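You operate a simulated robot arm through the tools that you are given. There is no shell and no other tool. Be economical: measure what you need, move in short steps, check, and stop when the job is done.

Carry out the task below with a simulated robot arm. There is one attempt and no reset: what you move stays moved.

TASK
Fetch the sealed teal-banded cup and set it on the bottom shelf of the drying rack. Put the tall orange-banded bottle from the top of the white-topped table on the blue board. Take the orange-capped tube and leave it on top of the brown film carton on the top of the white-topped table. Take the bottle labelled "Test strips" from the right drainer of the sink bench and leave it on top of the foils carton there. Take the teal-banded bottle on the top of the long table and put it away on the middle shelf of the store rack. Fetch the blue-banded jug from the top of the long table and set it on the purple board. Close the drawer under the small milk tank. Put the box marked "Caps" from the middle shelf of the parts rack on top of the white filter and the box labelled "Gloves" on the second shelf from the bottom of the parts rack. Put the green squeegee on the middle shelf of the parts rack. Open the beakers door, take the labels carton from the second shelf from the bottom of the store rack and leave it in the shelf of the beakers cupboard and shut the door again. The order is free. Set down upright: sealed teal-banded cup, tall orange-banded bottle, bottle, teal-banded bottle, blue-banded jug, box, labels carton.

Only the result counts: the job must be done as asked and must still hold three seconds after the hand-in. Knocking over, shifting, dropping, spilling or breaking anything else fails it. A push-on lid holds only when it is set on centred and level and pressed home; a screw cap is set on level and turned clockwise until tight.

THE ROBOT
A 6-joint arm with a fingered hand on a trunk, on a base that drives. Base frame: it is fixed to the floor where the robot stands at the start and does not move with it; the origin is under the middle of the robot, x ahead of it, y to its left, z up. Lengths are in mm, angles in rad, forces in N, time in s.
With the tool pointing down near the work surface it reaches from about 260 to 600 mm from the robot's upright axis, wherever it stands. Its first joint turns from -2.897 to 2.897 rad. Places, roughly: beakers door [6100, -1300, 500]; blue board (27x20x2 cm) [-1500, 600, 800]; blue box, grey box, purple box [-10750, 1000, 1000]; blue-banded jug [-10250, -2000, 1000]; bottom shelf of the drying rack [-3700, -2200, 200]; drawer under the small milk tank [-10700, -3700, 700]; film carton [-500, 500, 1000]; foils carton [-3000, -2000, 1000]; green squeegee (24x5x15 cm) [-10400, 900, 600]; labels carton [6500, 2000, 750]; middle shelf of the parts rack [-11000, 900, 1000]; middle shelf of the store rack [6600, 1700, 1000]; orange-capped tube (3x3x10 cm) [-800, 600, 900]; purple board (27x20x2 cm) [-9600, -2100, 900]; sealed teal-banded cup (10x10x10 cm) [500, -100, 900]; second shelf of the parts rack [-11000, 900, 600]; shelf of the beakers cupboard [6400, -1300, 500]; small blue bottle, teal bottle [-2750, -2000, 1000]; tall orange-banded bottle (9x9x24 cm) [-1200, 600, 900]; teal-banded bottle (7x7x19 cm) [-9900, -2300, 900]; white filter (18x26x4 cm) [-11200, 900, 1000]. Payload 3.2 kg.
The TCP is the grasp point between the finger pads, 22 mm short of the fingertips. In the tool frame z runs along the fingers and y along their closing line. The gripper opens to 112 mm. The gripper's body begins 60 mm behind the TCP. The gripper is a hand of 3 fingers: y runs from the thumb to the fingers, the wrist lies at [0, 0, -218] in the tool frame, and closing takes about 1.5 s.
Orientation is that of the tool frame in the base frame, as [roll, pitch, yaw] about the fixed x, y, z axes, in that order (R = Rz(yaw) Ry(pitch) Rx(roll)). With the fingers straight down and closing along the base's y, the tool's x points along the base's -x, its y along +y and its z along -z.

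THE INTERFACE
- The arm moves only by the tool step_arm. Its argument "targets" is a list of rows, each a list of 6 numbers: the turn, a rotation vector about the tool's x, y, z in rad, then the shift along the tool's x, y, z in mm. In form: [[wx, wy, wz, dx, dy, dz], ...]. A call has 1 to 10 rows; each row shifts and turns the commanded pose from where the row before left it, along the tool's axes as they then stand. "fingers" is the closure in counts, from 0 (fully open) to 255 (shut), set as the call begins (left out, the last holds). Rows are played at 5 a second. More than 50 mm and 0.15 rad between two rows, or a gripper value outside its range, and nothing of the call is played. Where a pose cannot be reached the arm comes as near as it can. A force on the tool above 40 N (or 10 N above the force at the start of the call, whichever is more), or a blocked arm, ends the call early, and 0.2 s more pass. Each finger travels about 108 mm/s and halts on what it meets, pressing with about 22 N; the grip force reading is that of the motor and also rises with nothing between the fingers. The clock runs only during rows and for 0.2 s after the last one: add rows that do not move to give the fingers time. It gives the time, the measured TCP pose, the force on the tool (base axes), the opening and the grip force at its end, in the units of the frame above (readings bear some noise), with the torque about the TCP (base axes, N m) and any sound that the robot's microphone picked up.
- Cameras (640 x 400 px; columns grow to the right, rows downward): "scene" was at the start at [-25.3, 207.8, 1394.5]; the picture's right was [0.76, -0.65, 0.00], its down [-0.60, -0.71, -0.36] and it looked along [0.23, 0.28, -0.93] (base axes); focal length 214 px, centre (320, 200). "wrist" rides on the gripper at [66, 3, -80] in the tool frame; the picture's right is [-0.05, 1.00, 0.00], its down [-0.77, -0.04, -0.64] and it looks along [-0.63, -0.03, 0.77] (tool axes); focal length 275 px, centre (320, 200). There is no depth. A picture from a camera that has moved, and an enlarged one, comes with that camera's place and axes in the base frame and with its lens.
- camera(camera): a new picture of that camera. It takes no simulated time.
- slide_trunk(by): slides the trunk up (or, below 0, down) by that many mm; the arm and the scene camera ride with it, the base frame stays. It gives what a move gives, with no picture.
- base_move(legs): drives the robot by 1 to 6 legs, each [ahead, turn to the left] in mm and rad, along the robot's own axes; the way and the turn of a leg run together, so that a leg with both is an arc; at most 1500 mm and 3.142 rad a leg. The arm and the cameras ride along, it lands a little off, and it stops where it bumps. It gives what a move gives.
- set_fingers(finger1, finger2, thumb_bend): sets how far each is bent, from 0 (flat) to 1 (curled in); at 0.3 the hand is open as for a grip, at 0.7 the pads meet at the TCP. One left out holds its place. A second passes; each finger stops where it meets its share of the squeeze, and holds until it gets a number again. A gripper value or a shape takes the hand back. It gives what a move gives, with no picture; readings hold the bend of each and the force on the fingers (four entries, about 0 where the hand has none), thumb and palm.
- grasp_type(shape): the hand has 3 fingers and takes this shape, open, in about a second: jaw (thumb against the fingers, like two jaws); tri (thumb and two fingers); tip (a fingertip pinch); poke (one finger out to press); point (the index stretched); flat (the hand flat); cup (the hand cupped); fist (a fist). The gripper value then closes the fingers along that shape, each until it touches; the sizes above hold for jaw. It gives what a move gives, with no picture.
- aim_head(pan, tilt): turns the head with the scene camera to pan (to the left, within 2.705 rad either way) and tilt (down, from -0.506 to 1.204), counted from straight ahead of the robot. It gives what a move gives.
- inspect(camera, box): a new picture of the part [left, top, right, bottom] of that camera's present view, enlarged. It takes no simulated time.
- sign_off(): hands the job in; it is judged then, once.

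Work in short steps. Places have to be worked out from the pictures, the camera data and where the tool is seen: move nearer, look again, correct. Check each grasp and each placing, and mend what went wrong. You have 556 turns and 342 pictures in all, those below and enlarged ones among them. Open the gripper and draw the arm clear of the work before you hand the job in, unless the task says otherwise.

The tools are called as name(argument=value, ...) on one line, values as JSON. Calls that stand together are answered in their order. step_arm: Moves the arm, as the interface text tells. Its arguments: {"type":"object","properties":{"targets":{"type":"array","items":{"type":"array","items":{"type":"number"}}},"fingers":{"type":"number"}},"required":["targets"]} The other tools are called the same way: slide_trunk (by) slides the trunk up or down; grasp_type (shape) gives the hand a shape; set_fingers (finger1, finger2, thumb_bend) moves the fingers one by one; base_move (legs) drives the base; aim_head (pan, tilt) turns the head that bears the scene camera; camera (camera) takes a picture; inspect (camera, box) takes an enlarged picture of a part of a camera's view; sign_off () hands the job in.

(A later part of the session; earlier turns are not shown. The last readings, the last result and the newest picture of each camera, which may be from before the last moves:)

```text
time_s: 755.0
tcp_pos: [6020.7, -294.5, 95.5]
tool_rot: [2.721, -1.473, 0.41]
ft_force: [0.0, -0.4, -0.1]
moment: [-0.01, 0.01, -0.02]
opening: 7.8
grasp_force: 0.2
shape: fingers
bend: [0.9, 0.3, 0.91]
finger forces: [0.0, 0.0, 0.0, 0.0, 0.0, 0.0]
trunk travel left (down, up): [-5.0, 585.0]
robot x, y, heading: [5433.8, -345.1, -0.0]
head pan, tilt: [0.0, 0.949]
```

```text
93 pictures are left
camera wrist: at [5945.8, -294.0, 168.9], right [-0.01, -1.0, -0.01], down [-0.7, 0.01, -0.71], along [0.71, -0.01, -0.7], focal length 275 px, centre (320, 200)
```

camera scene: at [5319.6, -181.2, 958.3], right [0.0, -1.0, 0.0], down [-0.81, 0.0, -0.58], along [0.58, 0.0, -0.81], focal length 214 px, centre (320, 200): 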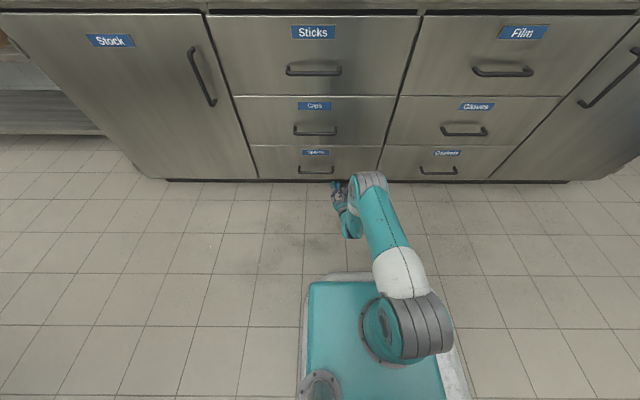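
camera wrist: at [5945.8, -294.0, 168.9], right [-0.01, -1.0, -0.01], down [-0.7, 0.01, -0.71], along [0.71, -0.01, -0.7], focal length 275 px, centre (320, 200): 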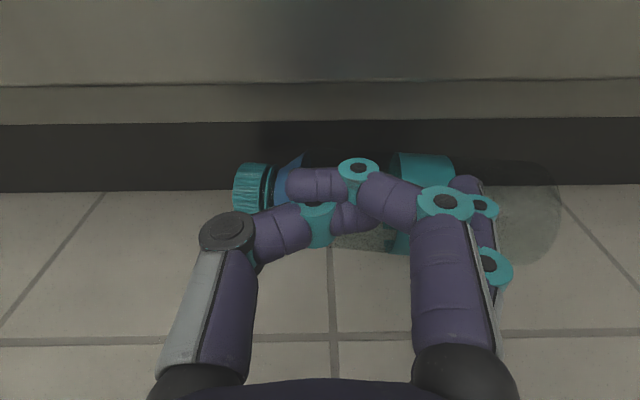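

Finger 2 now extends alone ~30 mm past the TCP. Raise 4, move in 25, then lower onto the bottle.

step_arm(targets=[[0, 0, 0, 5, 0, 0], [0, 0, 0, 2, 0, 13], [0, 0, 0, 2, 0, 13], [0, 0, 0, 0, 0, 0]])

step_arm(targets=[[0, 0, 0, -3, 0, 0], [0, 0, 0, -3, 0, 0], [0, 0, 0, -3, 0, 0], [0, 0, 0, -3, 0, 0]])

camera(camera="wrist")

```text
time_s: 756.0
tcp_pos: [6047.0, -294.4, 101.0]
tool_rot: [2.72, -1.473, 0.41]
ft_force: [0.8, 0.7, 0.3]
moment: [0.0, -0.01, -0.03]
opening: 7.8
grasp_force: 0.2
shape: fingers
bend: [0.9, 0.3, 0.91]
finger forces: [0.1, 0.0, 0.0, 0.0, 0.0, 0.0]
trunk travel left (down, up): [-5.0, 585.0]
robot x, y, heading: [5424.4, -346.6, -0.005]
head pan, tilt: [0.0, 0.949]
```

```text
time_s: 757.0
tcp_pos: [6046.8, -294.9, 89.9]
tool_rot: [2.715, -1.474, 0.414]
ft_force: [-0.1, 0.4, -0.5]
moment: [-0.03, -0.02, 0.03]
opening: 8.0
grasp_force: 0.1
shape: fingers
bend: [0.9, 0.3, 0.91]
finger forces: [0.0, 0.1, 0.1, 0.0, 0.1, 0.0]
trunk travel left (down, up): [-5.0, 585.0]
robot x, y, heading: [5428.8, -344.2, 0.003]
head pan, tilt: [0.0, 0.949]
```

```text
92 pictures are left
camera wrist: at [5972.0, -293.6, 163.4], right [-0.01, -1.0, -0.01], down [-0.7, 0.01, -0.71], along [0.71, -0.01, -0.7], focal length 275 px, centre (320, 200)
```

wrist: 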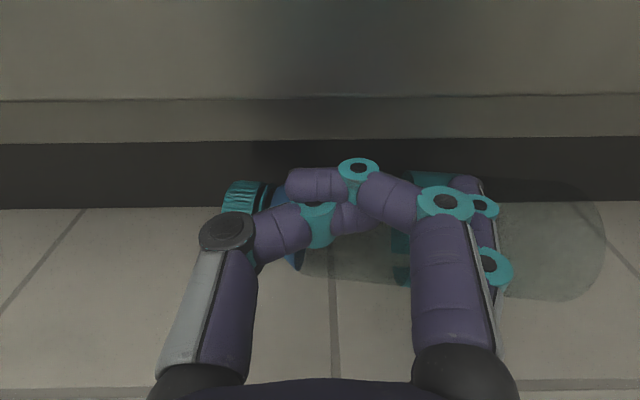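

No contact yet; keep lowering in small steps until a light contact.

step_arm(targets=[[0, 0, 0, -3, 0, 0], [0, 0, 0, -3, 0, 0], [0, 0, 0, -3, 0, 0]])

step_arm(targets=[[0, 0, 0, -3, 0, 0], [0, 0, 0, -3, 0, 0]])

```text
time_s: 757.8
tcp_pos: [6046.5, -294.5, 89.7]
tool_rot: [2.721, -1.472, 0.409]
ft_force: [0.7, -1.4, -1.0]
moment: [-0.03, 0.02, 0.01]
opening: 7.8
grasp_force: 0.1
shape: fingers
bend: [0.9, 0.3, 0.91]
finger forces: [0.0, 0.1, 0.1, 0.0, 0.0, 0.0]
out of reach, approached as far as the arm can: row 2, 3
trunk travel left (down, up): [-5.0, 585.0]
robot x, y, heading: [5432.1, -346.5, 0.002]
head pan, tilt: [0.0, 0.949]
```

```text
time_s: 758.4
tcp_pos: [6045.6, -294.1, 89.1]
tool_rot: [2.722, -1.473, 0.409]
ft_force: [0.1, -0.2, -0.7]
moment: [0.01, 0.0, -0.01]
opening: 7.9
grasp_force: 0.2
shape: fingers
bend: [0.9, 0.3, 0.91]
finger forces: [0.1, 0.0, 0.0, 0.0, 0.0, 0.0]
out of reach, approached as far as the arm can: row 2
trunk travel left (down, up): [-5.0, 585.0]
robot x, y, heading: [5429.8, -344.0, 0.004]
head pan, tilt: [0.0, 0.949]
```

At the arm's lower limit; pitch the finger down 0.15 to press.

step_arm(targets=[[0, -0.07, 0, 0, 0, 0], [0, -0.07, 0, 0, 0, 0], [0, 0, 0, 0, 0, 0]])

step_arm(targets=[[0, -0.05, 0, -3, 0, 0], [0, -0.05, 0, -3, 0, 0]])

camera(camera="wrist")

```text
time_s: 759.1
tcp_pos: [6046.6, -295.9, 90.7]
tool_rot: [2.966, -1.338, 0.16]
ft_force: [-0.1, -0.5, 0.3]
moment: [0.01, 0.0, 0.0]
opening: 7.6
grasp_force: 0.0
shape: fingers
bend: [0.9, 0.3, 0.91]
finger forces: [0.1, 0.1, 0.1, 0.0, 0.0, 0.0]
trunk travel left (down, up): [-5.0, 585.0]
robot x, y, heading: [5431.8, -345.1, 0.001]
head pan, tilt: [0.0, 0.949]
```

```text
time_s: 759.8
tcp_pos: [6044.1, -294.9, 83.3]
tool_rot: [3.017, -1.237, 0.108]
ft_force: [0.7, 0.7, 0.5]
moment: [-0.02, -0.03, 0.0]
opening: 7.7
grasp_force: 0.2
shape: fingers
bend: [0.9, 0.3, 0.91]
finger forces: [0.0, 0.0, 0.0, 0.1, 0.0, 0.1]
trunk travel left (down, up): [-5.0, 585.0]
robot x, y, heading: [5430.7, -349.3, 0.004]
head pan, tilt: [0.0, 0.949]
```

```text
91 pictures are left
camera wrist: at [5989.8, -293.7, 173.0], right [-0.03, -1.0, 0.0], down [-0.85, 0.02, -0.53], along [0.53, -0.01, -0.85], focal length 275 px, centre (320, 200)
```

wrist: 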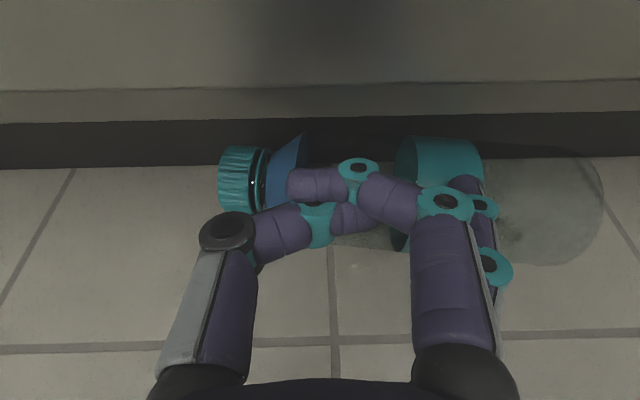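

Keep going down gradually until contact.

step_arm(targets=[[0, -0.04, 0, -4, 0, 0], [0, -0.04, 0, -4, 0, 0], [0, -0.04, 0, -4, 0, 0]])

camera(camera="wrist")

```text
time_s: 760.5
tcp_pos: [6040.6, -295.3, 71.3]
tool_rot: [3.049, -1.119, 0.073]
ft_force: [-0.8, 0.4, 3.6]
moment: [-0.25, -0.01, -0.12]
opening: 7.5
grasp_force: 1.7
shape: fingers
bend: [0.9, 0.28, 0.91]
finger forces: [0.0, 3.7, 0.0, 0.0, 0.1, 0.0]
trunk travel left (down, up): [-5.0, 585.0]
robot x, y, heading: [5428.3, -346.8, 0.001]
head pan, tilt: [0.0, 0.949]
```

```text
90 pictures are left
camera wrist: at [5996.4, -294.1, 167.8], right [-0.03, -1.0, 0.0], down [-0.91, 0.03, -0.42], along [0.42, -0.01, -0.91], focal length 275 px, centre (320, 200)
```

wrist: 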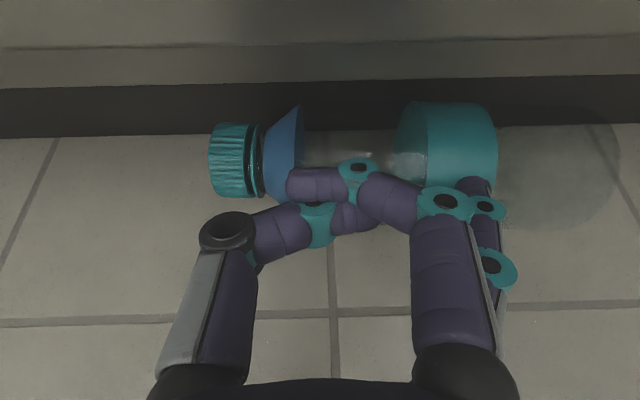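

Contact, but too far forward on the curve. Raise 14, go 24 deeper, then press down again.

step_arm(targets=[[0, 0, 0, 12.6, 0, -6], [0, 0, 0, 5.2, 0, 10.8], [0, 0, 0, 5.2, 0, 10.8], [0, 0, 0, 0, 0, 0]])

camera(camera="wrist")

```text
time_s: 761.5
tcp_pos: [6063.9, -295.7, 86.3]
tool_rot: [3.05, -1.118, 0.071]
ft_force: [-3.9, 0.6, -1.2]
moment: [0.0, -0.05, -0.08]
opening: 7.9
grasp_force: 0.1
shape: fingers
bend: [0.91, 0.3, 0.92]
finger forces: [0.1, 0.1, 0.0, 0.0, 0.0, 0.1]
trunk travel left (down, up): [-5.0, 585.0]
robot x, y, heading: [5428.9, -348.8, 0.003]
head pan, tilt: [0.0, 0.949]
```

```text
89 pictures are left
camera wrist: at [6020.2, -293.3, 181.0], right [-0.03, -1.0, 0.0], down [-0.91, 0.03, -0.42], along [0.42, -0.01, -0.91], focal length 275 px, centre (320, 200)
```

wrist: 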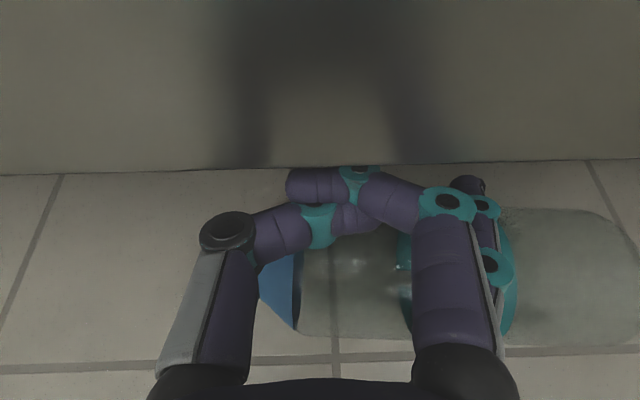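

The bottle has rolled out to x≈6042 and my finger is now behind it. Lower 20 and pull back.

step_arm(targets=[[0, 0, 0, -9, 0, 4.4], [0, 0, 0, -9, 0, 4.4]])

base_move(legs=[[-80, 0]])

camera(camera="wrist")

```text
time_s: 762.1
tcp_pos: [6064.4, -296.5, 66.2]
tool_rot: [3.049, -1.123, 0.074]
ft_force: [1.1, 0.3, 1.9]
moment: [-0.12, 0.07, -0.02]
opening: 7.6
grasp_force: 0.9
shape: fingers
bend: [0.91, 0.3, 0.92]
finger forces: [0.0, 2.0, 0.1, 0.1, 0.0, 0.1]
trunk travel left (down, up): [-5.0, 585.0]
robot x, y, heading: [5433.8, -343.2, 0.002]
head pan, tilt: [0.0, 0.949]
```

```text
time_s: 763.3
tcp_pos: [5992.4, -292.5, 76.3]
tool_rot: [3.026, -1.149, 0.106]
ft_force: [1.2, -0.6, 5.2]
moment: [-0.33, 0.01, 0.07]
opening: 7.9
grasp_force: 2.7
shape: fingers
bend: [0.91, 0.29, 0.92]
finger forces: [0.0, 5.5, 0.0, 0.0, 0.1, 0.0]
trunk travel left (down, up): [-5.0, 585.0]
robot x, y, heading: [5351.1, -348.0, 0.007]
head pan, tilt: [0.0, 0.949]
stopped in leg 1: the force on the tool passed its limit at 43 N (the readings are from after the stop); the commanded pose is now the measured one
```

```text
88 pictures are left
camera wrist: at [5947.1, -291.1, 170.4], right [-0.02, -1.0, 0.0], down [-0.9, 0.01, -0.45], along [0.45, -0.01, -0.9], focal length 275 px, centre (320, 200)
```

wrist: 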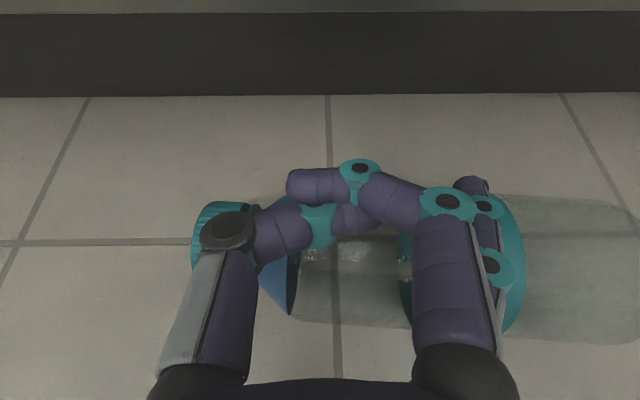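

The bottle is out (axis x≈5981). Raise the hand straight up gently, then check.

step_arm(targets=[[0, 0, 0, 9, 0, -4.5], [0, 0, 0, 22, 0, -11], [0, 0, 0, 27, 0, -13], [0, 0, 0, 27, 0, -13], [0, 0, 0, 27, 0, -13], [0, 0, 0, 27, 0, -13], [0, 0, 0, 0, 0, 0]])

grasp_type(shape="jaw")

camera(camera="wrist")

camera(camera="scene")

```text
time_s: 764.9
tcp_pos: [5988.0, -285.8, 230.6]
tool_rot: [3.029, -1.144, 0.104]
ft_force: [-0.4, -0.3, 0.4]
moment: [0.01, 0.02, 0.03]
opening: 7.8
grasp_force: 0.1
shape: fingers
bend: [0.91, 0.3, 0.92]
finger forces: [0.0, 0.0, 0.1, 0.0, 0.1, 0.0]
trunk travel left (down, up): [-5.0, 585.0]
robot x, y, heading: [5351.6, -348.0, 0.005]
head pan, tilt: [0.0, 0.949]
```

```text
time_s: 765.8
tcp_pos: [5987.6, -286.2, 230.8]
tool_rot: [3.029, -1.143, 0.1]
ft_force: [-7.6, -13.9, 4.1]
moment: [-0.01, 0.03, 0.0]
opening: 109.9
grasp_force: 0.1
shape: jaw
bend: [0.3, 0.3, 0.37]
finger forces: [0.1, 0.0, 0.0, 0.0, 15.6, 0.0]
trunk travel left (down, up): [-5.0, 585.0]
robot x, y, heading: [5347.8, -346.1, -0.001]
head pan, tilt: [0.0, 0.949]
```

```text
87 pictures are left
camera wrist: at [5941.5, -283.9, 324.4], right [-0.02, -1.0, 0.0], down [-0.9, 0.02, -0.44], along [0.44, -0.01, -0.9], focal length 275 px, centre (320, 200)
```

wrist: 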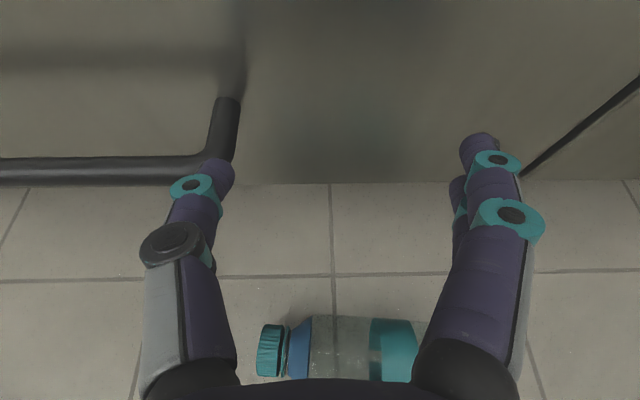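

```text
86 pictures are left
camera scene: at [5361.5, -181.2, 958.4], right [0.0, -1.0, 0.0], down [-0.81, 0.0, -0.58], along [0.58, 0.0, -0.81], focal length 214 px, centre (320, 200)
```

scene: 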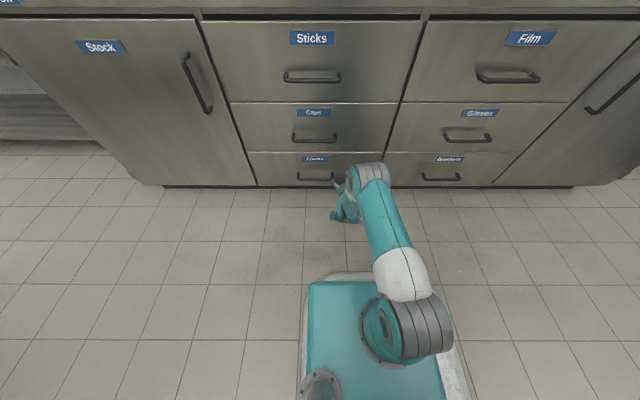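

Thumb touched a drawer handle; close the hand, back away 250, and look at the bottle.

step_arm(targets=[[0, 0, 0, 0, 0, 0], [0, 0, 0, 0, 0, 0], [0, 0, 0, 0, 0, 0], [0, 0, 0, 0, 0, 0], [0, 0, 0, 0, 0, 0]], fingers=255)

base_move(legs=[[-300, 0]])

camera(camera="wrist")

inspect(camera="scene", box=[240, 100, 420, 240])

```text
time_s: 767.0
tcp_pos: [5987.9, -286.2, 229.9]
tool_rot: [3.028, -1.145, 0.102]
ft_force: [0.1, 1.2, 0.7]
moment: [0.03, -0.02, 0.01]
opening: 38.7
grasp_force: 22.1
shape: jaw
bend: [0.68, 0.68, 0.59]
finger forces: [0.0, 0.0, 0.1, 0.0, 0.1, 0.0]
trunk travel left (down, up): [-5.0, 585.0]
robot x, y, heading: [5350.1, -350.4, -0.004]
head pan, tilt: [0.0, 0.949]
```

```text
time_s: 769.1
tcp_pos: [5689.6, -287.8, 229.2]
tool_rot: [3.029, -1.145, 0.103]
ft_force: [0.2, -0.9, 0.4]
moment: [-0.02, 0.0, 0.01]
opening: 38.4
grasp_force: 22.1
shape: jaw
bend: [0.68, 0.68, 0.59]
finger forces: [0.0, 0.0, 0.0, 0.0, 0.0, 0.1]
trunk travel left (down, up): [-5.0, 585.0]
robot x, y, heading: [5054.8, -350.5, 0.001]
head pan, tilt: [0.0, 0.949]
```

```text
85 pictures are left
camera wrist: at [5643.1, -285.6, 324.2], right [-0.02, -1.0, 0.0], down [-0.9, 0.02, -0.44], along [0.44, -0.01, -0.9], focal length 275 px, centre (320, 200)
```

wrist: 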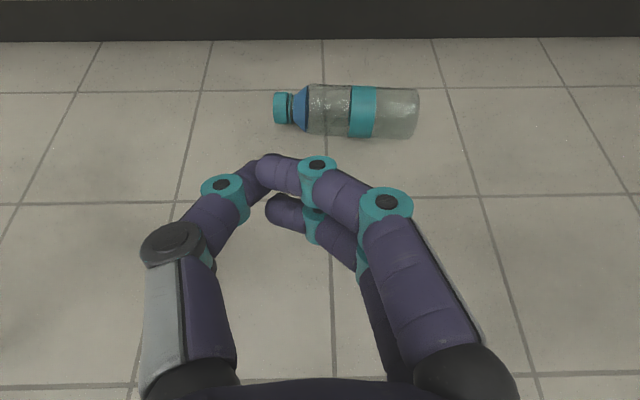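

```text
2.86 times, centred on (330, 170) of scene
camera zoom: at [5063.2, -181.3, 958.3], right [0.0, -1.0, 0.0], down [-0.81, 0.0, -0.58], along [0.58, 0.0, -0.81], focal length 613 px, centre (291, 286)
```

zoom: 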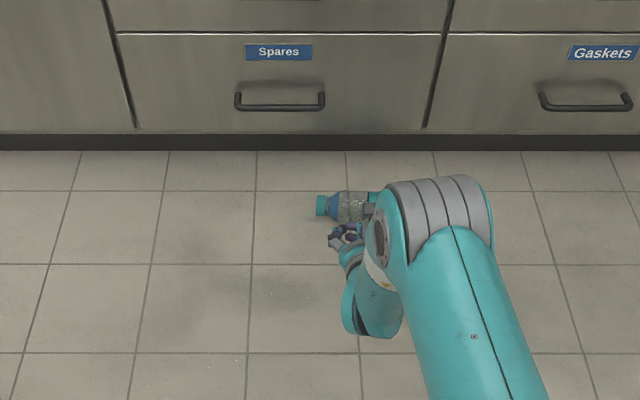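

Bottle rests at x≈5923, y −220 (cap) … −422 (base). Prepare: retract, pitch the tool straight down and yaw so tool-x points to +y (cap side).

step_arm(targets=[[0, 0, 0, -18.7, 0, -41], [0, 0, 0, -18.7, 0, -41], [0, -0.1437, 0, 0, 0, 0], [0, -0.1437, 0, 0, 0, 0], [0, -0.1437, 0, 0, 0, 0], [0, -0.1437, 0, 0, 0, 0], [0, -0.1437, 0, 0, 0, 0], [0, -0.1437, 0, 0, 0, 0], [0, -0.1437, 0, 0, 0, 0], [0, -0.1437, 0, 0, 0, 0]], fingers=0)

step_arm(targets=[[0, 0, -0.143, 0, 0, 0], [0, 0, -0.143, 0, 0, 0], [0, 0, -0.143, 0, 0, 0], [0, 0, -0.143, 0, 0, 0], [0, 0, -0.143, 0, 0, 0], [0, 0, -0.143, 0, 0, 0], [0, 0, -0.143, 0, 0, 0], [0, 0, -0.143, 0, 0, 0], [0, 0, -0.143, 0, 0, 0], [0, 0, -0.143, 0, 0, 0]])

step_arm(targets=[[0, 0, -0.141, 0, 0, 0], [0, 0, 0, 0, 0, 0]])

camera(camera="scene")

```text
time_s: 771.3
tcp_pos: [5563.8, -302.6, 215.2]
tool_rot: [3.02, -0.152, -0.011]
ft_force: [0.6, 0.1, -0.4]
moment: [0.03, -0.02, 0.03]
opening: 112.0
grasp_force: 0.1
shape: jaw
bend: [0.3, 0.3, 0.3]
finger forces: [0.0, 0.1, 0.0, 0.1, 0.0, 0.1]
out of reach, approached as far as the arm can: row 8, 10
trunk travel left (down, up): [-5.0, 585.0]
robot x, y, heading: [5050.5, -346.2, -0.0]
head pan, tilt: [0.0, 0.949]
```

```text
time_s: 773.5
tcp_pos: [5544.3, -305.8, 204.8]
tool_rot: [3.001, 0.084, 1.404]
ft_force: [0.7, 0.5, -0.5]
moment: [0.01, -0.01, 0.01]
opening: 112.1
grasp_force: 0.2
shape: jaw
bend: [0.3, 0.3, 0.3]
finger forces: [0.0, 0.1, 0.0, 0.1, 0.0, 0.0]
out of reach, approached as far as the arm can: row 1, 2
trunk travel left (down, up): [-5.0, 585.0]
robot x, y, heading: [5052.6, -346.5, -0.005]
head pan, tilt: [0.0, 0.949]
```

```text
time_s: 774.1
tcp_pos: [5543.3, -306.2, 204.7]
tool_rot: [3.013, 0.102, 1.544]
ft_force: [0.5, -0.4, 0.8]
moment: [0.03, 0.06, 0.02]
opening: 111.7
grasp_force: 0.1
shape: jaw
bend: [0.3, 0.3, 0.3]
finger forces: [0.1, 0.2, 0.1, 0.0, 0.0, 0.1]
trunk travel left (down, up): [-5.0, 585.0]
robot x, y, heading: [5051.1, -350.4, 0.002]
head pan, tilt: [0.0, 0.949]
```

```text
83 pictures are left
camera scene: at [5063.2, -181.3, 958.3], right [0.0, -1.0, 0.0], down [-0.81, 0.0, -0.58], along [0.58, 0.0, -0.81], focal length 214 px, centre (320, 200)
```

scene: 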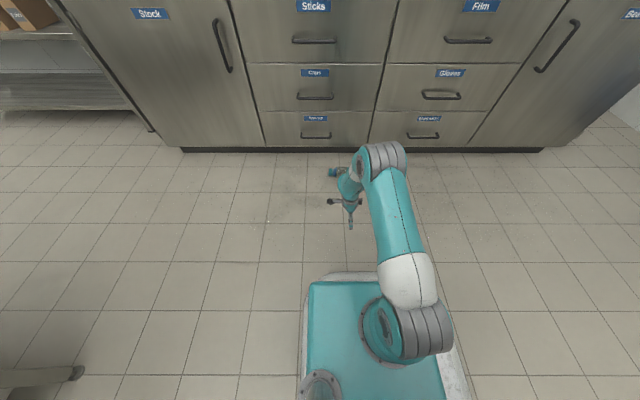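

Small tilt to correct. Level the tool, pull in 40, shift −y, then drive forward over the bottle.

step_arm(targets=[[0.065, 0.051, 0, -20, -20, 0], [0.065, 0.051, 0, -19, -20, 0], [0, 0, 0, 0, 0, 0]])

base_move(legs=[[400, 0]])

camera(camera="wrist")

```text
time_s: 774.9
tcp_pos: [5463.5, -369.4, 178.8]
tool_rot: [3.077, 0.04, 1.558]
ft_force: [0.4, -0.5, 0.1]
moment: [-0.02, -0.01, 0.0]
opening: 112.0
grasp_force: 0.1
shape: jaw
bend: [0.3, 0.3, 0.3]
finger forces: [0.0, 0.0, 0.0, 0.0, 0.0, 0.0]
out of reach, approached as far as the arm can: row 1, 2
trunk travel left (down, up): [-5.0, 585.0]
robot x, y, heading: [5052.2, -346.4, 0.003]
head pan, tilt: [0.0, 0.949]
```

```text
time_s: 777.4
tcp_pos: [5866.1, -371.3, 179.9]
tool_rot: [3.08, 0.041, 1.555]
ft_force: [-0.4, 0.4, -0.2]
moment: [0.0, -0.03, 0.01]
opening: 111.9
grasp_force: 0.1
shape: jaw
bend: [0.3, 0.3, 0.3]
finger forces: [0.1, 0.0, 0.0, 0.0, 0.0, 0.1]
trunk travel left (down, up): [-5.0, 585.0]
robot x, y, heading: [5455.0, -347.0, -0.002]
head pan, tilt: [0.0, 0.949]
```

```text
82 pictures are left
camera wrist: at [5865.7, -300.5, 258.0], right [1.0, -0.06, 0.06], down [-0.09, -0.74, 0.66], along [0.01, -0.67, -0.75], focal length 275 px, centre (320, 200)
```

wrist: 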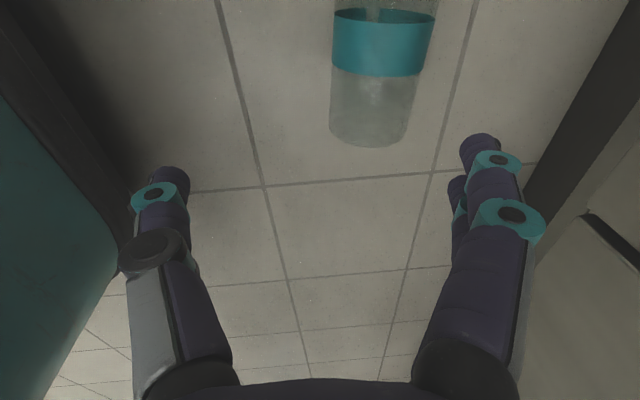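

Bottle axis x≈5921, base y≈-437. Move over it and lower to z≈45.

step_arm(targets=[[0, 0, 0, 10, 27, 0], [0, 0, 0, 10, 27, 0], [0, 0, 0, 0, 0, 45], [0, 0, 0, 0, 0, 45], [0, 0, 0, 0, 0, 30], [0, 0, 0, 0, 0, 0]])

camera(camera="wrist")

```text
time_s: 778.8
tcp_pos: [5908.9, -353.3, 53.6]
tool_rot: [3.078, 0.043, 1.555]
ft_force: [-0.9, 1.0, 0.7]
moment: [-0.01, -0.01, -0.03]
opening: 111.8
grasp_force: 0.0
shape: jaw
bend: [0.3, 0.3, 0.3]
finger forces: [0.0, 0.1, 0.1, 0.0, 0.1, 0.1]
out of reach, approached as far as the arm can: row 1, 2
trunk travel left (down, up): [-5.0, 585.0]
robot x, y, heading: [5451.8, -347.0, -0.006]
head pan, tilt: [0.0, 0.949]
```

```text
81 pictures are left
camera wrist: at [5908.0, -284.8, 132.3], right [1.0, -0.06, 0.07], down [-0.09, -0.74, 0.66], along [0.01, -0.67, -0.74], focal length 275 px, centre (320, 200)
```

wrist: 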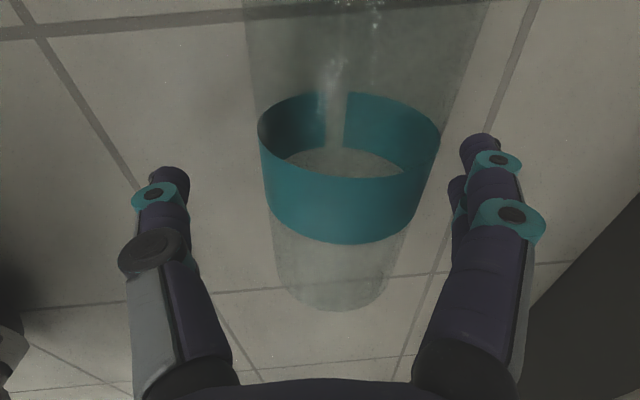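

Lower 8 more and close on the band.

step_arm(targets=[[0, 0, 0, 0, 8, 0], [0, 0, 0, 0, 0, 8], [0, 0, 0, 0, 0, 0]])

step_arm(targets=[[0, 0, 0, 0, 0, 0], [0, 0, 0, 0, 0, 0], [0, 0, 0, 0, 0, 0], [0, 0, 0, 0, 0, 0], [0, 0, 0, 0, 0, 0], [0, 0, 0, 0, 0, 0], [0, 0, 0, 0, 0, 0], [0, 0, 0, 0, 0, 0]], fingers=255)

slide_trunk(by=200)

camera(camera="wrist")

```text
time_s: 779.6
tcp_pos: [5916.3, -353.8, 46.4]
tool_rot: [3.072, 0.049, 1.555]
ft_force: [0.8, -0.6, -0.4]
moment: [-0.01, 0.02, 0.02]
opening: 112.1
grasp_force: 0.0
shape: jaw
bend: [0.3, 0.3, 0.3]
finger forces: [0.0, 0.1, 0.1, 0.0, 0.0, 0.0]
trunk travel left (down, up): [-5.0, 585.0]
robot x, y, heading: [5456.4, -345.0, -0.005]
head pan, tilt: [0.0, 0.949]
```

```text
time_s: 781.4
tcp_pos: [5916.4, -353.8, 46.8]
tool_rot: [3.071, 0.047, 1.554]
ft_force: [0.0, -0.3, 0.4]
moment: [-0.01, -0.02, 0.0]
opening: 61.3
grasp_force: 22.4
shape: jaw
bend: [0.72, 0.72, 0.7]
finger forces: [9.8, 10.0, 0.0, 0.0, 19.8, 0.0]
trunk travel left (down, up): [-5.0, 585.0]
robot x, y, heading: [5450.1, -347.0, -0.008]
head pan, tilt: [0.0, 0.949]
```

```text
time_s: 783.5
tcp_pos: [5915.5, -355.5, 246.0]
tool_rot: [3.07, 0.051, 1.554]
ft_force: [-0.2, 0.7, -1.2]
moment: [-0.01, 0.01, 0.03]
opening: 61.5
grasp_force: 21.7
shape: jaw
bend: [0.72, 0.72, 0.7]
finger forces: [9.8, 10.2, 0.1, 0.0, 20.0, 0.0]
trunk travel left (down, up): [-205.0, 385.0]
robot x, y, heading: [5449.7, -347.5, -0.006]
head pan, tilt: [0.0, 0.949]
```

```text
80 pictures are left
camera wrist: at [5915.0, -284.2, 324.7], right [1.0, -0.06, 0.07], down [-0.09, -0.74, 0.67], along [0.01, -0.67, -0.74], focal length 275 px, centre (320, 200)
```

wrist: 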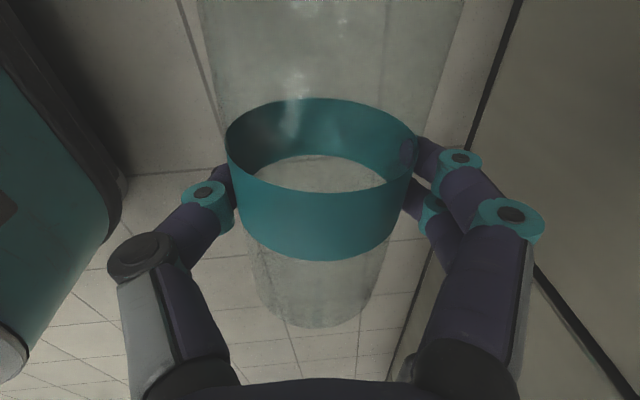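

Picked up. Back away, raise the trunk, then rotate the bottle upright and turn the hand forward.

base_move(legs=[[-400, 0]])

slide_trunk(by=385)

step_arm(targets=[[0, 0.14, 0, 0, 0, 0], [0, 0.14, 0, 0, 0, 0], [0, 0.14, 0, 0, 0, 0], [0, 0.14, 0, 0, 0, 0], [0, 0.14, 0, 0, 0, 0], [0, 0.14, 0, 0, 0, 0], [0, 0.14, 0, 0, 0, 0], [0, 0.14, 0, 0, 0, 0], [0, 0.14, 0, 0, 0, 0], [0, 0.14, 0, 0, 0, 0]])

camera(camera="wrist")

camera(camera="scene")

```text
time_s: 786.0
tcp_pos: [5515.5, -353.4, 247.5]
tool_rot: [3.072, 0.049, 1.557]
ft_force: [0.9, -1.2, 0.2]
moment: [0.0, 0.04, 0.0]
opening: 61.8
grasp_force: 22.4
shape: jaw
bend: [0.72, 0.72, 0.7]
finger forces: [9.9, 10.2, 0.1, 0.0, 20.0, 0.0]
trunk travel left (down, up): [-205.0, 385.0]
robot x, y, heading: [5054.6, -344.2, 0.003]
head pan, tilt: [0.0, 0.949]
```

```text
time_s: 789.7
tcp_pos: [5516.9, -354.4, 632.4]
tool_rot: [3.073, 0.05, 1.556]
ft_force: [0.4, 0.1, -0.5]
moment: [-0.04, -0.04, -0.01]
opening: 61.3
grasp_force: 21.9
shape: jaw
bend: [0.72, 0.72, 0.7]
finger forces: [9.9, 10.1, 0.0, 0.0, 20.1, 0.0]
trunk travel left (down, up): [-590.0, 0.0]
robot x, y, heading: [5048.7, -344.9, -0.005]
head pan, tilt: [0.0, 0.949]
```

```text
time_s: 791.9
tcp_pos: [5515.5, -354.7, 631.0]
tool_rot: [3.072, 0.05, 1.556]
ft_force: [1.2, 0.5, 0.2]
moment: [0.02, -0.01, 0.0]
opening: 61.6
grasp_force: 21.8
shape: jaw
bend: [0.72, 0.72, 0.7]
finger forces: [9.8, 10.0, 0.1, 0.0, 20.0, 0.0]
out of reach, approached as far as the arm can: row 1, 2, 3, 4, 5, 6, 7, 8, 9, 10
trunk travel left (down, up): [-590.0, 0.0]
robot x, y, heading: [5054.6, -347.3, -0.0]
head pan, tilt: [0.0, 0.949]
```

```text
79 pictures are left
camera wrist: at [5515.0, -283.5, 709.8], right [1.0, -0.06, 0.07], down [-0.09, -0.74, 0.67], along [0.01, -0.67, -0.74], focal length 275 px, centre (320, 200)
```

wrist: 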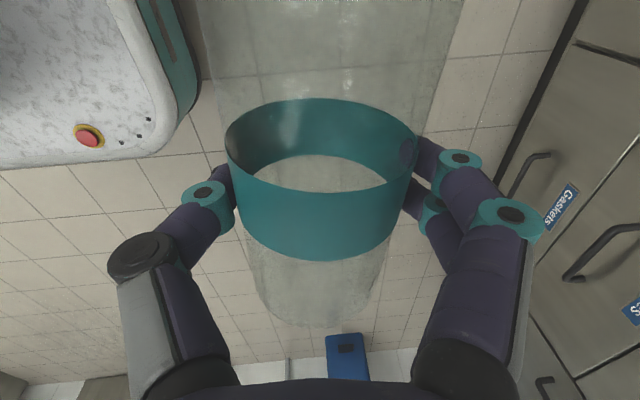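

```text
78 pictures are left
camera scene: at [5065.8, -181.0, 1543.3], right [0.0, -1.0, 0.0], down [-0.81, 0.0, -0.58], along [0.58, 0.0, -0.81], focal length 214 px, centre (320, 200)
```

scene: 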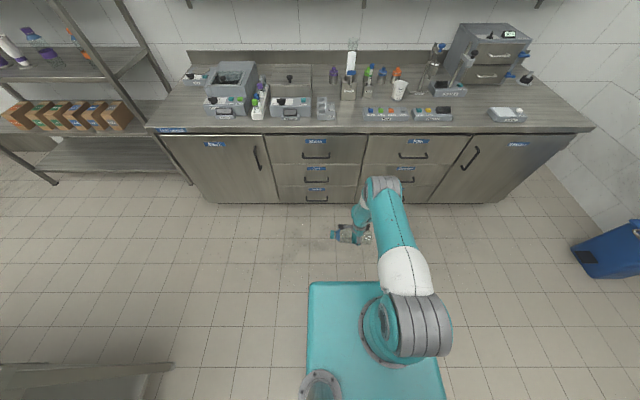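

Out of reach at this height; raise the arm first (tool still down), then rotate.

step_arm(targets=[[0, 0, 0, 0, 0, -40], [0, 0, 0, 0, 0, -45], [0, 0, 0, 0, 0, -45], [0, 0, 0, 0, 0, -45], [0, 0, 0, 0, 0, -45], [0, 0, 0, 0, 0, -45], [0, 0, 0, 0, 0, 0]])

step_arm(targets=[[0, 0.14, 0, 0, 0, 0], [0, 0.14, 0, 0, 0, 0], [0, 0.14, 0, 0, 0, 0], [0, 0.14, 0, 0, 0, 0], [0, 0.14, 0, 0, 0, 0], [0, 0.14, 0, 0, 0, 0], [0, 0, 0, 0, 0, 0]])

```text
time_s: 793.5
tcp_pos: [5451.4, -339.1, 860.1]
tool_rot: [3.053, 0.068, 1.553]
ft_force: [0.0, 0.0, -0.5]
moment: [-0.03, 0.02, 0.02]
opening: 61.2
grasp_force: 22.1
shape: jaw
bend: [0.72, 0.72, 0.7]
finger forces: [9.8, 10.1, 0.1, 0.1, 19.8, 0.1]
out of reach, approached as far as the arm can: row 3, 4, 5, 6
trunk travel left (down, up): [-590.0, 0.0]
robot x, y, heading: [5049.6, -346.1, 0.001]
head pan, tilt: [0.0, 0.949]
```

```text
time_s: 795.1
tcp_pos: [5451.3, -338.4, 860.0]
tool_rot: [3.054, 0.07, 1.553]
ft_force: [0.5, -0.2, -1.5]
moment: [-0.05, -0.01, 0.01]
opening: 61.1
grasp_force: 21.8
shape: jaw
bend: [0.72, 0.72, 0.7]
finger forces: [9.8, 10.1, 0.0, 0.0, 19.9, 0.0]
out of reach, approached as far as the arm can: row 1, 2, 3, 4, 5, 6
trunk travel left (down, up): [-590.0, 0.0]
robot x, y, heading: [5055.2, -344.3, 0.003]
head pan, tilt: [0.0, 0.949]
```

The wrist is at a yaw limit; yaw back to forward first, then pitch up.

step_arm(targets=[[0, 0, 0.143, 0, 0, 0], [0, 0, 0.143, 0, 0, 0], [0, 0, 0.143, 0, 0, 0], [0, 0, 0.143, 0, 0, 0], [0, 0, 0.143, 0, 0, 0], [0, 0, 0.143, 0, 0, 0], [0, 0, 0.143, 0, 0, 0], [0, 0, 0.143, 0, 0, 0], [0, 0, 0.143, 0, 0, 0], [0, 0, 0.143, 0, 0, 0]])

step_arm(targets=[[0, 0, 0.13, 0, 0, 0], [0, 0.14, 0, 0, 0, 0], [0, 0.14, 0, 0, 0, 0], [0, 0.14, 0, 0, 0, 0], [0, 0.14, 0, 0, 0, 0], [0, 0.14, 0, 0, 0, 0], [0, 0.14, 0, 0, 0, 0], [0, 0.14, 0, 0, 0, 0], [0, 0.14, 0, 0, 0, 0], [0, 0.14, 0, 0, 0, 0]])

camera(camera="wrist")

camera(camera="scene")

```text
time_s: 797.3
tcp_pos: [5451.9, -337.8, 859.1]
tool_rot: [3.06, -0.077, 0.127]
ft_force: [-0.3, -0.6, -0.9]
moment: [0.0, -0.02, -0.02]
opening: 61.3
grasp_force: 22.1
shape: jaw
bend: [0.72, 0.72, 0.7]
finger forces: [9.8, 10.1, 0.0, 0.1, 20.0, 0.0]
trunk travel left (down, up): [-590.0, 0.0]
robot x, y, heading: [5053.1, -348.0, -0.005]
head pan, tilt: [0.0, 0.949]
```

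```text
time_s: 799.5
tcp_pos: [5472.4, -356.0, 845.9]
tool_rot: [2.886, -0.867, 0.17]
ft_force: [-0.7, 1.2, -0.6]
moment: [0.02, 0.01, 0.02]
opening: 60.7
grasp_force: 22.5
shape: jaw
bend: [0.72, 0.72, 0.7]
finger forces: [9.6, 9.8, 0.0, 0.0, 19.5, 0.0]
out of reach, approached as far as the arm can: row 2, 3, 4, 5, 6, 8, 9, 10
trunk travel left (down, up): [-590.0, 0.0]
robot x, y, heading: [5051.5, -347.9, -0.0]
head pan, tilt: [0.0, 0.949]
```

```text
77 pictures are left
camera wrist: at [5452.3, -341.4, 949.1], right [-0.06, -0.99, 0.13], down [-0.98, 0.03, -0.19], along [0.19, -0.14, -0.97], focal length 275 px, centre (320, 200)
```

wrist: 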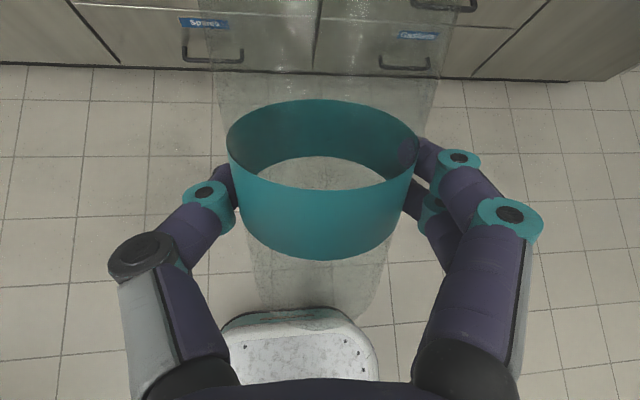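

```text
76 pictures are left
camera scene: at [5066.0, -181.0, 1543.4], right [0.0, -1.0, 0.0], down [-0.81, 0.0, -0.58], along [0.58, 0.0, -0.81], focal length 214 px, centre (320, 200)
```

scene: 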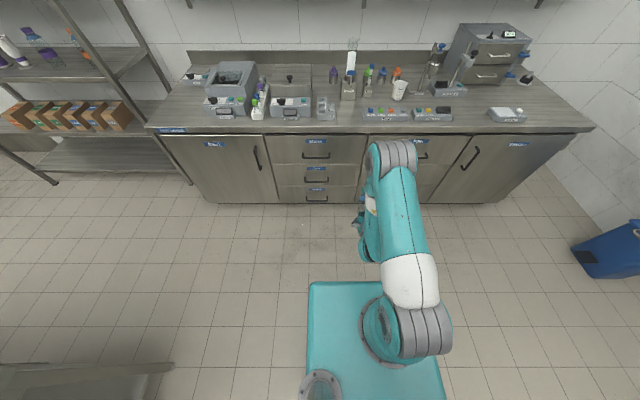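

Extend forward and up, then finish pitching to upright and level the roll.

step_arm(targets=[[0, 0, 0, 39, 0, 16.5], [0, 0, 0, 39, 0, 16.5], [0, 0, 0, 39, 0, 16.5], [0, 0, 0, 39, 0, 16.5], [0, 0.14, 0.085, 0, 0, 0], [0, 0.14, 0.085, 0, 0, 0], [0, 0.14, 0, 0, 0, 0], [0, 0.14, 0, 0, 0, 0], [0, 0, 0, 0, 0, 0]])

camera(camera="wrist")

```text
refused: row 5 steps farther than a row can; nothing moved
```

```text
75 pictures are left
camera wrist: at [5452.3, -341.4, 949.1], right [-0.06, -0.99, 0.13], down [-0.98, 0.03, -0.19], along [0.19, -0.14, -0.97], focal length 275 px, centre (320, 200)
```

wrist: 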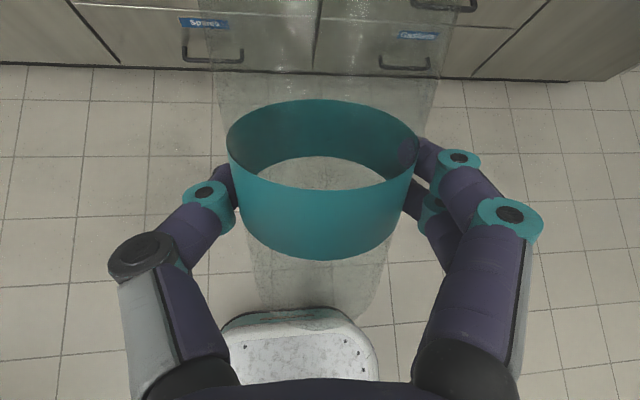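

step_arm(targets=[[0, 0, 0, 39, 0, 16.5], [0, 0, 0, 39, 0, 16.5], [0, 0, 0, 39, 0, 16.5], [0, 0, 0, 39, 0, 16.5], [0, 0.11, 0.085, 0, 0, 0], [0, 0.11, 0.085, 0, 0, 0], [0, 0.14, 0, 0, 0, 0], [0, 0.14, 0, 0, 0, 0], [0, 0, 0, 0, 0, 0]])

camera(camera="wrist")

```text
time_s: 801.5
tcp_pos: [5622.5, -346.5, 924.3]
tool_rot: [3.013, -1.391, 0.008]
ft_force: [-0.6, 0.0, -0.1]
moment: [0.02, 0.03, 0.01]
opening: 60.3
grasp_force: 22.4
shape: jaw
bend: [0.72, 0.72, 0.7]
finger forces: [9.6, 9.8, 0.1, 0.0, 19.3, 0.1]
trunk travel left (down, up): [-590.0, 0.0]
robot x, y, heading: [5054.5, -347.7, -0.006]
head pan, tilt: [0.0, 0.949]
```

```text
74 pictures are left
camera wrist: at [5555.5, -339.9, 1004.6], right [-0.13, -0.99, -0.02], down [-0.75, 0.11, -0.65], along [0.64, -0.06, -0.76], focal length 275 px, centre (320, 200)
```

wrist: 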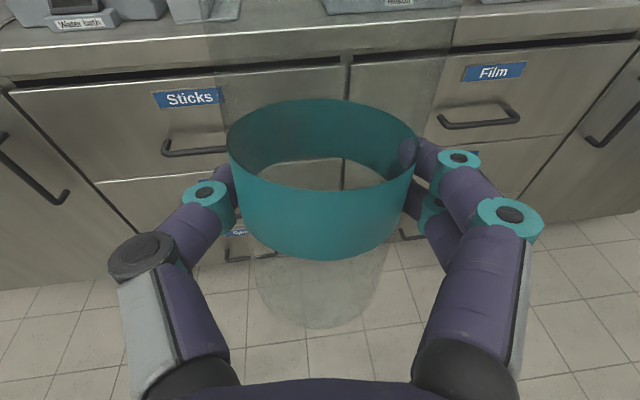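

Finish the pitch (+0.12) and drive to the front of the store rack.

step_arm(targets=[[0, 0.12, 0, 0, 0, 0], [0, 0, -0.03, 20, 0, 0], [0, 0, 0, 0, 0, 0]])

base_move(legs=[[0, 1.3], [980, 0], [980, 0], [0, -1.3]])

aim_head(pan=0.0, tilt=0.45)

camera(camera="scene")

camera(camera="wrist")

```text
time_s: 802.3
tcp_pos: [5622.9, -345.3, 944.7]
tool_rot: [2.409, -1.49, 0.616]
ft_force: [-0.4, -0.3, 0.2]
moment: [-0.02, 0.0, 0.02]
opening: 60.5
grasp_force: 21.9
shape: jaw
bend: [0.72, 0.72, 0.7]
finger forces: [9.7, 9.8, 0.0, 0.1, 19.3, 0.0]
trunk travel left (down, up): [-590.0, 0.0]
robot x, y, heading: [5051.9, -347.8, -0.002]
head pan, tilt: [0.0, 0.949]
```

```text
time_s: 818.6
tcp_pos: [6159.9, 1547.1, 944.7]
tool_rot: [2.411, -1.49, 0.608]
ft_force: [0.0, 0.8, -0.5]
moment: [-0.02, 0.01, -0.01]
opening: 60.3
grasp_force: 22.4
shape: jaw
bend: [0.72, 0.72, 0.7]
finger forces: [9.6, 9.8, 0.0, 0.0, 19.4, 0.0]
trunk travel left (down, up): [-590.0, 0.0]
robot x, y, heading: [5589.3, 1551.9, -0.01]
head pan, tilt: [0.0, 0.949]
```

```text
time_s: 819.5
tcp_pos: [6160.1, 1547.1, 944.0]
tool_rot: [2.407, -1.491, 0.606]
ft_force: [1.0, 0.4, 0.3]
moment: [-0.01, -0.02, 0.02]
opening: 60.1
grasp_force: 21.8
shape: jaw
bend: [0.72, 0.72, 0.7]
finger forces: [9.6, 9.7, 0.1, 0.0, 19.3, 0.0]
trunk travel left (down, up): [-590.0, 0.0]
robot x, y, heading: [5592.1, 1551.3, -0.01]
head pan, tilt: [0.0, 0.45]
```

```text
73 pictures are left
camera scene: at [5622.9, 1716.3, 1585.2], right [-0.01, -1.0, 0.0], down [-0.44, 0.0, -0.9], along [0.9, -0.01, -0.44], focal length 214 px, centre (320, 200)
```

scene: 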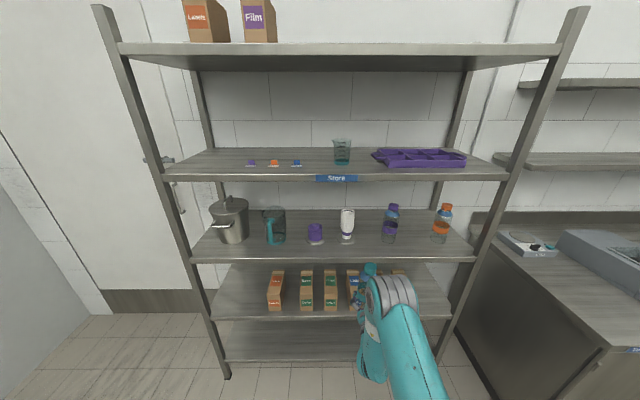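

```text
72 pictures are left
camera wrist: at [6084.5, 1557.6, 1016.1], right [-0.13, -0.99, 0.01], down [-0.68, 0.08, -0.73], along [0.73, -0.1, -0.68], focal length 275 px, centre (320, 200)
```

wrist: 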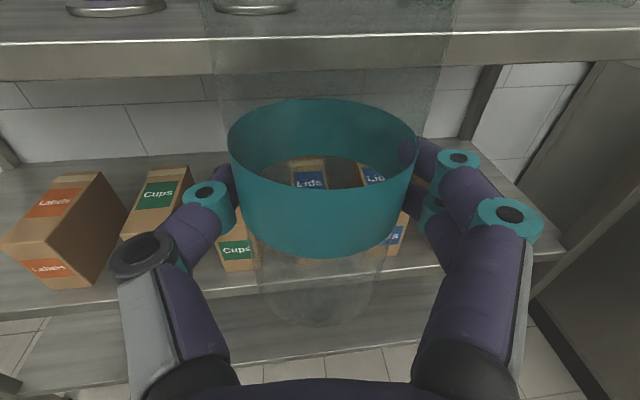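

Raise the bottle to ~z 1095 and look again to measure the shelf edge.

step_arm(targets=[[0, 0, 0, 38, 0, -2], [0, 0, 0, 38, 0, -2], [0, 0, 0, 38, 0, -2], [0, 0, 0, 38, 0, -2], [0, 0, 0, 0, 0, 0]])

camera(camera="wrist")

inspect(camera="scene", box=[190, 140, 490, 340])

```text
time_s: 820.8
tcp_pos: [6162.2, 1553.9, 1096.1]
tool_rot: [2.415, -1.491, 0.604]
ft_force: [0.9, 0.1, -0.6]
moment: [-0.05, 0.01, -0.01]
opening: 60.1
grasp_force: 22.0
shape: jaw
bend: [0.72, 0.72, 0.7]
finger forces: [9.4, 9.8, 0.0, 0.1, 19.3, 0.0]
trunk travel left (down, up): [-590.0, 0.0]
robot x, y, heading: [5588.3, 1550.6, -0.008]
head pan, tilt: [0.0, 0.45]
```

```text
71 pictures are left
camera wrist: at [6086.8, 1565.0, 1168.0], right [-0.13, -0.99, 0.01], down [-0.68, 0.08, -0.73], along [0.73, -0.1, -0.68], focal length 275 px, centre (320, 200)
```

wrist: 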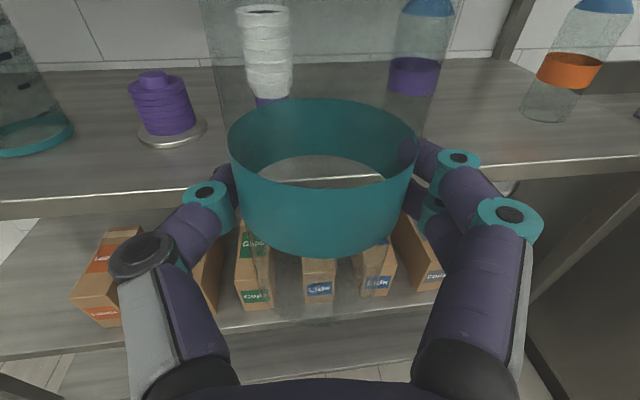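

```text
2.00 times, centred on (340, 240) of scene
camera zoom: at [5623.1, 1716.3, 1585.3], right [-0.01, -1.0, 0.0], down [-0.44, 0.0, -0.9], along [0.9, -0.01, -0.44], focal length 429 px, centre (280, 120)
```

zoom: 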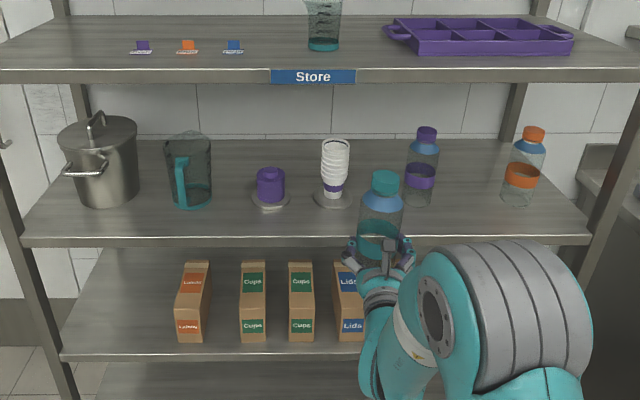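

Shelf front edge ≈x 6357, z≈955. I'll place the bottle in the gap between the purple- and orange-banded bottles (y≈1258). Shift the base −296 in y.

base_move(legs=[[-120, 0], [0, -1.563], [296, 0], [0, 1.571]])

base_move(legs=[[210, 0]])

camera(camera="wrist")

camera(camera="scene")

```text
time_s: 831.2
tcp_pos: [6043.5, 1269.4, 1096.9]
tool_rot: [2.41, -1.49, 0.625]
ft_force: [0.2, 0.2, 0.2]
moment: [0.0, 0.01, -0.01]
opening: 60.1
grasp_force: 21.9
shape: jaw
bend: [0.72, 0.72, 0.7]
finger forces: [9.5, 9.9, 0.0, 0.1, 19.3, 0.1]
trunk travel left (down, up): [-590.0, 0.0]
robot x, y, heading: [5473.0, 1258.4, 0.007]
head pan, tilt: [0.0, 0.45]
```

```text
time_s: 832.9
tcp_pos: [6254.6, 1270.7, 1095.9]
tool_rot: [2.416, -1.492, 0.616]
ft_force: [0.1, 0.2, -0.3]
moment: [-0.01, -0.02, 0.03]
opening: 60.0
grasp_force: 21.8
shape: jaw
bend: [0.72, 0.72, 0.7]
finger forces: [9.5, 9.9, 0.0, 0.1, 19.5, 0.0]
trunk travel left (down, up): [-590.0, 0.0]
robot x, y, heading: [5682.2, 1263.9, 0.008]
head pan, tilt: [0.0, 0.45]
```

```text
69 pictures are left
camera wrist: at [6179.4, 1280.6, 1167.5], right [-0.11, -0.99, 0.01], down [-0.68, 0.07, -0.73], along [0.73, -0.09, -0.68], focal length 275 px, centre (320, 200)
```

wrist: 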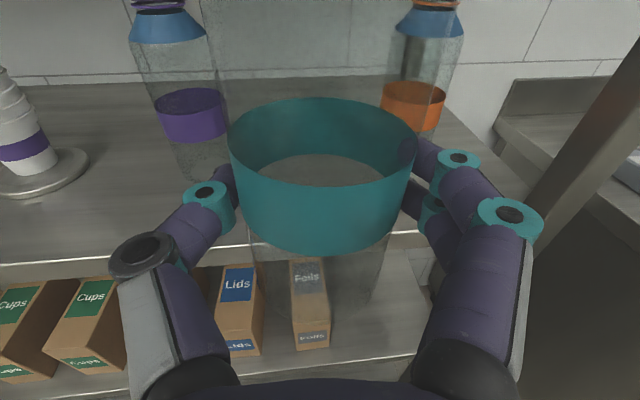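

```text
68 pictures are left
camera scene: at [5713.7, 1424.9, 1585.3], right [0.01, -1.0, 0.0], down [-0.44, 0.0, -0.9], along [0.9, 0.01, -0.44], focal length 214 px, centre (320, 200)
```

scene: 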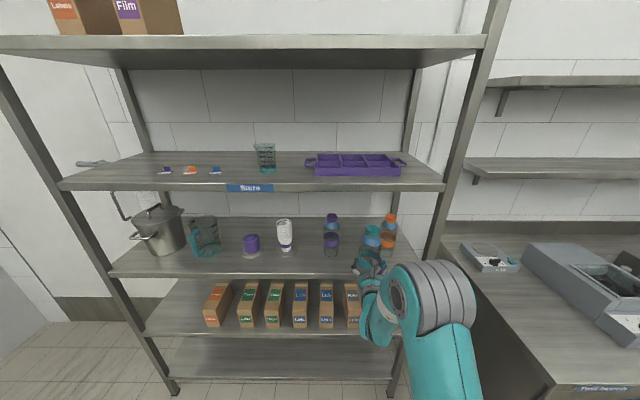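

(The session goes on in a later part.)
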